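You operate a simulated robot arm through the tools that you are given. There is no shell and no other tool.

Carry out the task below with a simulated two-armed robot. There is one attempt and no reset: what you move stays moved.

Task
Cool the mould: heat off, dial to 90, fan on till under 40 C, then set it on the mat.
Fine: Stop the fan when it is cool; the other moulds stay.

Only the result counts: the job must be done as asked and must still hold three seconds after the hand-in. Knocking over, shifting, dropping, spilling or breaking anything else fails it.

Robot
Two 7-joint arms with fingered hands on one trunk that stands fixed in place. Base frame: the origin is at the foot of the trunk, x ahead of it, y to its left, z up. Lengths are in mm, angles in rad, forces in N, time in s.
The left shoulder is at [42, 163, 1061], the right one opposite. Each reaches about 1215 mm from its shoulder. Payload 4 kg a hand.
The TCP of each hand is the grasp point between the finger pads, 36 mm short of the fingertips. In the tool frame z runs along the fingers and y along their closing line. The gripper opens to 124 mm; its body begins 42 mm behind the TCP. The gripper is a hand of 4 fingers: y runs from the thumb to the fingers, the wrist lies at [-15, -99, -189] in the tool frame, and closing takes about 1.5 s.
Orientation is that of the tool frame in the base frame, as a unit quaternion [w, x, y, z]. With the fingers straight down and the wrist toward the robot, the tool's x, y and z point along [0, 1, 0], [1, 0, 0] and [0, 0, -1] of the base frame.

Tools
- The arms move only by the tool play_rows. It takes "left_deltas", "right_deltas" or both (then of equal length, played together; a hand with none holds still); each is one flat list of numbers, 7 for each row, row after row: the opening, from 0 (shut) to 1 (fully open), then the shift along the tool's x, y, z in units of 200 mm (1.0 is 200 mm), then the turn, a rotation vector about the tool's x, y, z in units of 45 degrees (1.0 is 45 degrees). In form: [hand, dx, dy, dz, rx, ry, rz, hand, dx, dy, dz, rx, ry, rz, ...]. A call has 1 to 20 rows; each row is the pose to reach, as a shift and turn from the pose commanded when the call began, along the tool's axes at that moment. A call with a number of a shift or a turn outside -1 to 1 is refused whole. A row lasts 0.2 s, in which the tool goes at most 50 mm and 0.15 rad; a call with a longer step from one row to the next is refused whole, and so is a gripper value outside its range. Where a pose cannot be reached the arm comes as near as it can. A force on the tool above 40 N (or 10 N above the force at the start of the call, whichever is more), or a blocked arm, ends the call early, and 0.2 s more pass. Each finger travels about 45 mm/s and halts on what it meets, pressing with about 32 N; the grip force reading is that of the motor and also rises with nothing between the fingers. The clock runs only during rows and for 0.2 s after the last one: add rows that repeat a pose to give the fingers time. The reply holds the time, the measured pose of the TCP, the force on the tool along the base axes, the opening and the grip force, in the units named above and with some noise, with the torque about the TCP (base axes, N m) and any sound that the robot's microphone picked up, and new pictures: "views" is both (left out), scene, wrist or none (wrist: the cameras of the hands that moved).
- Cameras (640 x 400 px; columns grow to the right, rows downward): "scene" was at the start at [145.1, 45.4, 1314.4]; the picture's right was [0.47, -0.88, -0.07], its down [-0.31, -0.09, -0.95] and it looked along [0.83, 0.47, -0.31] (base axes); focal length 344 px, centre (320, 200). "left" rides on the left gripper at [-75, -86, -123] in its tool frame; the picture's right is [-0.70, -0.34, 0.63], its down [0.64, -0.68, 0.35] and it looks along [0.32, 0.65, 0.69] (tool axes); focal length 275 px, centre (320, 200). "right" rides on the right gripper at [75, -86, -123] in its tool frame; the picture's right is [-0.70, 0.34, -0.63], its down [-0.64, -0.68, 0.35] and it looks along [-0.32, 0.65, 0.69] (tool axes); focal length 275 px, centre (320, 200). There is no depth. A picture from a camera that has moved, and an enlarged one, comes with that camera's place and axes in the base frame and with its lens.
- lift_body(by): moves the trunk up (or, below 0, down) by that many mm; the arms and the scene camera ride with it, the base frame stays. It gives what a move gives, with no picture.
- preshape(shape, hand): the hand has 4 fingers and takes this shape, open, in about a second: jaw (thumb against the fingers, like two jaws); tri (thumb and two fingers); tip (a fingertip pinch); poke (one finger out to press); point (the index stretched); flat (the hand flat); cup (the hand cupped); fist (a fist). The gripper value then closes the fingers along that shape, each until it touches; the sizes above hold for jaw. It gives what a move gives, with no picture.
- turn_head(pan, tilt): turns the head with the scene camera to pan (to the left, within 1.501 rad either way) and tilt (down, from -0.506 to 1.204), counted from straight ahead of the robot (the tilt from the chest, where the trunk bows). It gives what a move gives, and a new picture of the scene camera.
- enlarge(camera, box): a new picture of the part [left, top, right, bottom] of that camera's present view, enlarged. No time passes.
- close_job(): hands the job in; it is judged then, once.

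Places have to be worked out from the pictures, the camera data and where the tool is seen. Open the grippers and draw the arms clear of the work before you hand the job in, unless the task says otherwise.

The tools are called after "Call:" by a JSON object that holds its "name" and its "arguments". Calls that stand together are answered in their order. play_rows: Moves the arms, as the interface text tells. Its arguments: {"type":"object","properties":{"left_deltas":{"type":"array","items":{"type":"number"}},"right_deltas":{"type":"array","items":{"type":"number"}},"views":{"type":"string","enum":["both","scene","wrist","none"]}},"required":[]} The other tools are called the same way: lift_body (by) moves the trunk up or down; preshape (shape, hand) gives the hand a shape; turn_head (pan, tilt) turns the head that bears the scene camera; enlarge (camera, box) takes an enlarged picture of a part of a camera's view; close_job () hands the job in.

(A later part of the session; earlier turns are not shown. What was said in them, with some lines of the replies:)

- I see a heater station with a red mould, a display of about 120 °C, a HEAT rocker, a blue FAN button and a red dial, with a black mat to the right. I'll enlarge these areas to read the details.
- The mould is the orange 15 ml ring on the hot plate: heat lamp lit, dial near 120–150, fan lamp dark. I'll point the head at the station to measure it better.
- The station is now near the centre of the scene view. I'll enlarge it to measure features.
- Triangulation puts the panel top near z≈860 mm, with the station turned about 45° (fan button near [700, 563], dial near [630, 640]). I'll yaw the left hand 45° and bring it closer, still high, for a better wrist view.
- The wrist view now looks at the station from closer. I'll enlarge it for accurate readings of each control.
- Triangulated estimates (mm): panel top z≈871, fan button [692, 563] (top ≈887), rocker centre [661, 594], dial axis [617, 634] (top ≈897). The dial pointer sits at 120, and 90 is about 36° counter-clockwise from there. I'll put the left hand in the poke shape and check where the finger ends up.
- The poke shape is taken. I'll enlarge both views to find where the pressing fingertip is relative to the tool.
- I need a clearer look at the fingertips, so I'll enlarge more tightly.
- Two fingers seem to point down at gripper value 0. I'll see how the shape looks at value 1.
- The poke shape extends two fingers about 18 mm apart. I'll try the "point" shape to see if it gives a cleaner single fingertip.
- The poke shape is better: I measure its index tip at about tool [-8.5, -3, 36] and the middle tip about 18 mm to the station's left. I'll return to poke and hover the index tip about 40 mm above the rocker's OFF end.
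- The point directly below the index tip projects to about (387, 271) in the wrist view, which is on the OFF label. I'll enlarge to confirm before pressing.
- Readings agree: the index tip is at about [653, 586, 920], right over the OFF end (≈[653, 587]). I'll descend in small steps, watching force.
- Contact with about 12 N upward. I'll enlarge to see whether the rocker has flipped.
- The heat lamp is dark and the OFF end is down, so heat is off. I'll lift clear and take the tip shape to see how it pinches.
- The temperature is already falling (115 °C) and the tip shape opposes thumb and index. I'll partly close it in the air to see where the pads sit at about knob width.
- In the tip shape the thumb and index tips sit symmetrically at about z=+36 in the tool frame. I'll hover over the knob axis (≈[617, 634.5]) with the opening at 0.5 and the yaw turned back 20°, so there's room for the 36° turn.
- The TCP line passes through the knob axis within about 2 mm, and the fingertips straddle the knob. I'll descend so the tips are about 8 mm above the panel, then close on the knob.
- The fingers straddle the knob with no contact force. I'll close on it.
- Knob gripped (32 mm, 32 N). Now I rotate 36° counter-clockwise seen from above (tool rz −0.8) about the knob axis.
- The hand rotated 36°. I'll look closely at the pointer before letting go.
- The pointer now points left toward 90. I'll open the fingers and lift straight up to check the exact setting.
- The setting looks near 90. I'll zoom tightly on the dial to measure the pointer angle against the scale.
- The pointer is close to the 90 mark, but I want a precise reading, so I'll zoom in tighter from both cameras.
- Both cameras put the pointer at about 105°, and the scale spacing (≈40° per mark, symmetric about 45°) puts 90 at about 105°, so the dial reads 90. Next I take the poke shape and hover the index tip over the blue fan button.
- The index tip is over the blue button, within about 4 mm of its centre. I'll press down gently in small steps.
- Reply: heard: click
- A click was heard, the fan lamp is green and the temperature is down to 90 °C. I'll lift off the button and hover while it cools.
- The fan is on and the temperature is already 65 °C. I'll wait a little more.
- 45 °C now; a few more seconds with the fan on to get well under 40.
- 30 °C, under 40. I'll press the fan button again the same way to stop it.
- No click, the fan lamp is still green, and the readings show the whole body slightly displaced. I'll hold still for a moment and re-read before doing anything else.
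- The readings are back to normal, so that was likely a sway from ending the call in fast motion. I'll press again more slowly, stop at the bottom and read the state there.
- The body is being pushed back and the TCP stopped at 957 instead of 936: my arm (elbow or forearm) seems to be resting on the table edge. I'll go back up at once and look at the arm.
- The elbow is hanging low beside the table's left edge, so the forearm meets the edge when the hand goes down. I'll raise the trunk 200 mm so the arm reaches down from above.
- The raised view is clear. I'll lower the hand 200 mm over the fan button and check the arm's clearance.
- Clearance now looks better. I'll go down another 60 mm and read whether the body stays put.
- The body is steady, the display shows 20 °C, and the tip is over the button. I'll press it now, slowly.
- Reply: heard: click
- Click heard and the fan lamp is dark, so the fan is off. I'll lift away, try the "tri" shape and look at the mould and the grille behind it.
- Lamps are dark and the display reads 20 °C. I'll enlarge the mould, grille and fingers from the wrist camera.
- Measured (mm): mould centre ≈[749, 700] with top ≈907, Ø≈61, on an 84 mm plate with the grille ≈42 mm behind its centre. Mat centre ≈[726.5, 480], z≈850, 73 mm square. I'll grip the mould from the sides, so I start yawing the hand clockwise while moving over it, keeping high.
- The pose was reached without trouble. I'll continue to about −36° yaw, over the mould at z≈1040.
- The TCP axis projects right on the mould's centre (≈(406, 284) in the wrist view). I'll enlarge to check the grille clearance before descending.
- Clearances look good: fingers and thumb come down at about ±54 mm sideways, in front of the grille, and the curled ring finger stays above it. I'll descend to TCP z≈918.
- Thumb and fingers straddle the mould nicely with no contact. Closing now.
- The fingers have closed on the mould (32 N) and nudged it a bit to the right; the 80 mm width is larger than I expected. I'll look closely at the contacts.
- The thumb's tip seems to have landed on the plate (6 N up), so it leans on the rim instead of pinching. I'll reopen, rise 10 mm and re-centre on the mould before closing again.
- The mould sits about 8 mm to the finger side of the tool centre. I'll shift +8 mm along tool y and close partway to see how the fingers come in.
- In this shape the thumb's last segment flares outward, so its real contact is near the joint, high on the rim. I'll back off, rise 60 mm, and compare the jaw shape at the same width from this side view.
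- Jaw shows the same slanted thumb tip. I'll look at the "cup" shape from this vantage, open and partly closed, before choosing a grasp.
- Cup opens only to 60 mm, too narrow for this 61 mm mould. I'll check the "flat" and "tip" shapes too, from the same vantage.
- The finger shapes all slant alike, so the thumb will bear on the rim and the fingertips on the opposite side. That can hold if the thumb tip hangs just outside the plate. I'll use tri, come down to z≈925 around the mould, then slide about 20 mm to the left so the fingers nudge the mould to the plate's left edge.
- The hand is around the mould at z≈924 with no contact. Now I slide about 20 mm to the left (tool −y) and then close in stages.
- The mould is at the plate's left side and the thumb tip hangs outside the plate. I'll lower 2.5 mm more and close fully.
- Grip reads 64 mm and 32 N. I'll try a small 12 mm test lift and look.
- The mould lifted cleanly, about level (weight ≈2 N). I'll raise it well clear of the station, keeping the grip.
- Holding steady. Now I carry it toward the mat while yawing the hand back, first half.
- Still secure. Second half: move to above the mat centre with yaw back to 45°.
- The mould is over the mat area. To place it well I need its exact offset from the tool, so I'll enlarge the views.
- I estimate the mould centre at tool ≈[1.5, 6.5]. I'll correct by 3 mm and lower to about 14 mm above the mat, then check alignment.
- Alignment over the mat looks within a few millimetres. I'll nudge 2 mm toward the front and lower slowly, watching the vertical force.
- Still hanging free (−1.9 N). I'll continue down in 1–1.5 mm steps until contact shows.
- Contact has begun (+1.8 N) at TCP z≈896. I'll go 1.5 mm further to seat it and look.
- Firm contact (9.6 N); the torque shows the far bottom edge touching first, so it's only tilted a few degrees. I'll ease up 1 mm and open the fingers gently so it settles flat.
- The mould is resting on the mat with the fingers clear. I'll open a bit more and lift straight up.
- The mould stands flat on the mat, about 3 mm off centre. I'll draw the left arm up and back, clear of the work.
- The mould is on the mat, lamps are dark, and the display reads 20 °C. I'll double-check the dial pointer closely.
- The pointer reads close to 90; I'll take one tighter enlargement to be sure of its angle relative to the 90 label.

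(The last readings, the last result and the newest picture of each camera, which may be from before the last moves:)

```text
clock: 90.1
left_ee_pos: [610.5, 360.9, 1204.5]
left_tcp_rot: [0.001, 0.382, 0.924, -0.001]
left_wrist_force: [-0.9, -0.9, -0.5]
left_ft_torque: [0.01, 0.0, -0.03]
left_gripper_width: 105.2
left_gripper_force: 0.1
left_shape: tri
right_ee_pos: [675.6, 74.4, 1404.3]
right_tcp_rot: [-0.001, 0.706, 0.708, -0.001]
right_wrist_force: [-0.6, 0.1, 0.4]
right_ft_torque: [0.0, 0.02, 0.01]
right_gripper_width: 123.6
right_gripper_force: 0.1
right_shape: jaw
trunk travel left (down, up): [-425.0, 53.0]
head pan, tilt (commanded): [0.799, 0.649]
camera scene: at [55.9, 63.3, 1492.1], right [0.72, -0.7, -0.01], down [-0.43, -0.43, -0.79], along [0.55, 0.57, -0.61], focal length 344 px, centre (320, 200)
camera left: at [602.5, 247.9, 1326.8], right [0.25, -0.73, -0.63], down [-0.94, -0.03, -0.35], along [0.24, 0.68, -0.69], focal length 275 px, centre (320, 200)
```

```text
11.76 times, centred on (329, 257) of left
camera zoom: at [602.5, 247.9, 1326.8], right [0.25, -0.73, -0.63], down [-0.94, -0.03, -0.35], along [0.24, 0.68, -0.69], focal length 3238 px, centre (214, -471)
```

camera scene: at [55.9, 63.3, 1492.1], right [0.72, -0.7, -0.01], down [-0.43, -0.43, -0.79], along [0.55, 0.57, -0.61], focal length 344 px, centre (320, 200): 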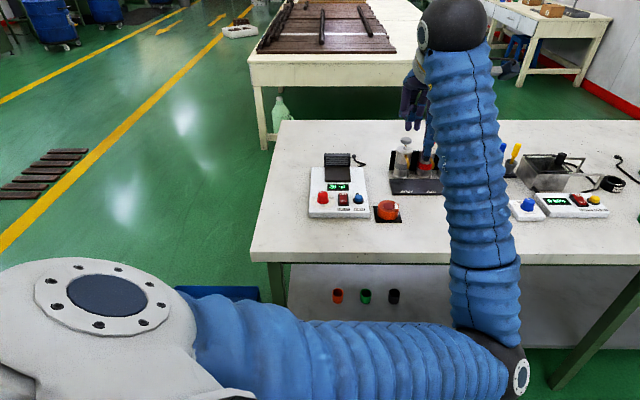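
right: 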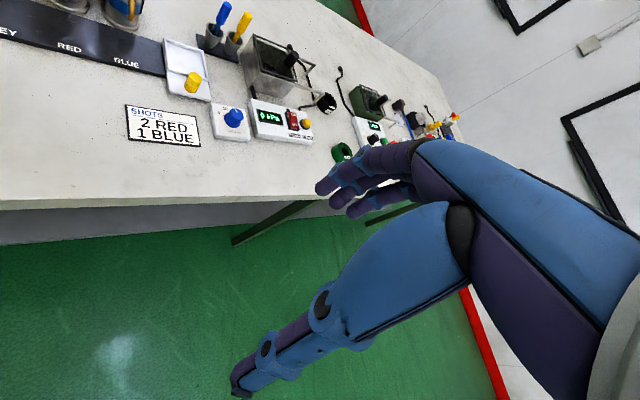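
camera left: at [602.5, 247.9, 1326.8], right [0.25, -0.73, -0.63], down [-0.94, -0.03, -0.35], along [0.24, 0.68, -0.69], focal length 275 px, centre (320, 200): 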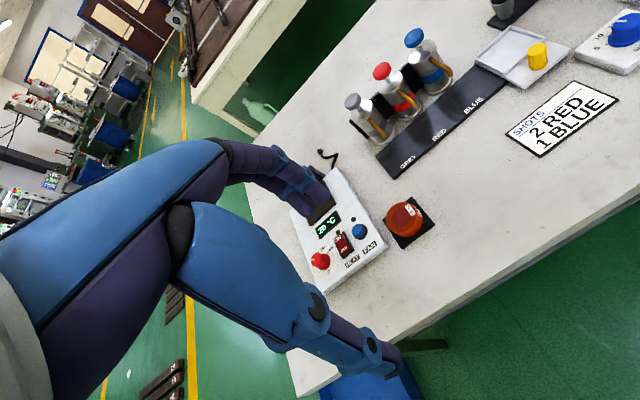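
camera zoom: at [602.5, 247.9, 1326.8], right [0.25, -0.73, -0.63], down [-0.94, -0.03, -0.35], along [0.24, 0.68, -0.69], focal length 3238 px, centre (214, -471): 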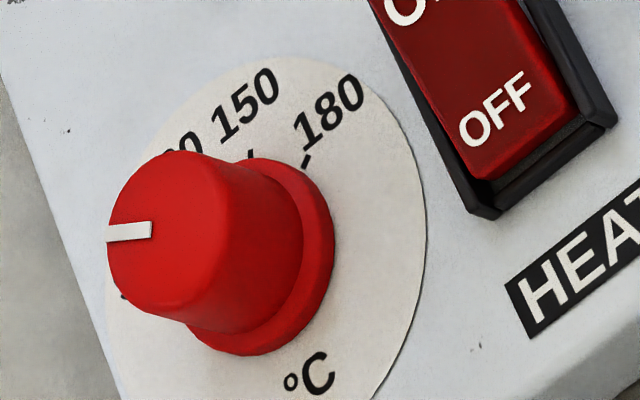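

From several views the pointer lies about 60° left of centre, where the 90 mark is. The heat lamp and fan lamp are dark, the display shows 20 °C, and the mould stands flat on the mat. Both hands are open and well clear, so I hand the job in.

Call:
{"name": "close_job", "arguments": {}}

```text
The job is handed in.
```

I turned the heat off, set the dial to 90, cooled the 15 ml mould with the fan, stopped the fan, and put the mould on the mat. The job is handed in, but no verdict came back.

- **Heat:** the rocker is on OFF and its lamp is dark.
- **Dial:** the pointer sits at the 90 mark. Most close-up views put it within 1–2 °C, and one view suggested it could be up to about 4 °C low.
- **Fan:** I switched it off at a display reading of 20 °C, later than intended. The mould was under 40 °C several seconds earlier, but my first two tries to press the button failed because the left forearm was resting on the table edge. I raised the trunk 200 mm and then pressed it off. The positions I measured for the station and mat didn't change, so that contact moved nothing I could see.
- **Mould:** it stands flat on the mat, about 3 mm off centre and fully inside it. It took two grips to pick up, and the first nudged it a few millimetres on the hot plate.
- **Other moulds:** the green and black moulds were not touched.

Both hands are open and clear of the work. The trunk is still raised.
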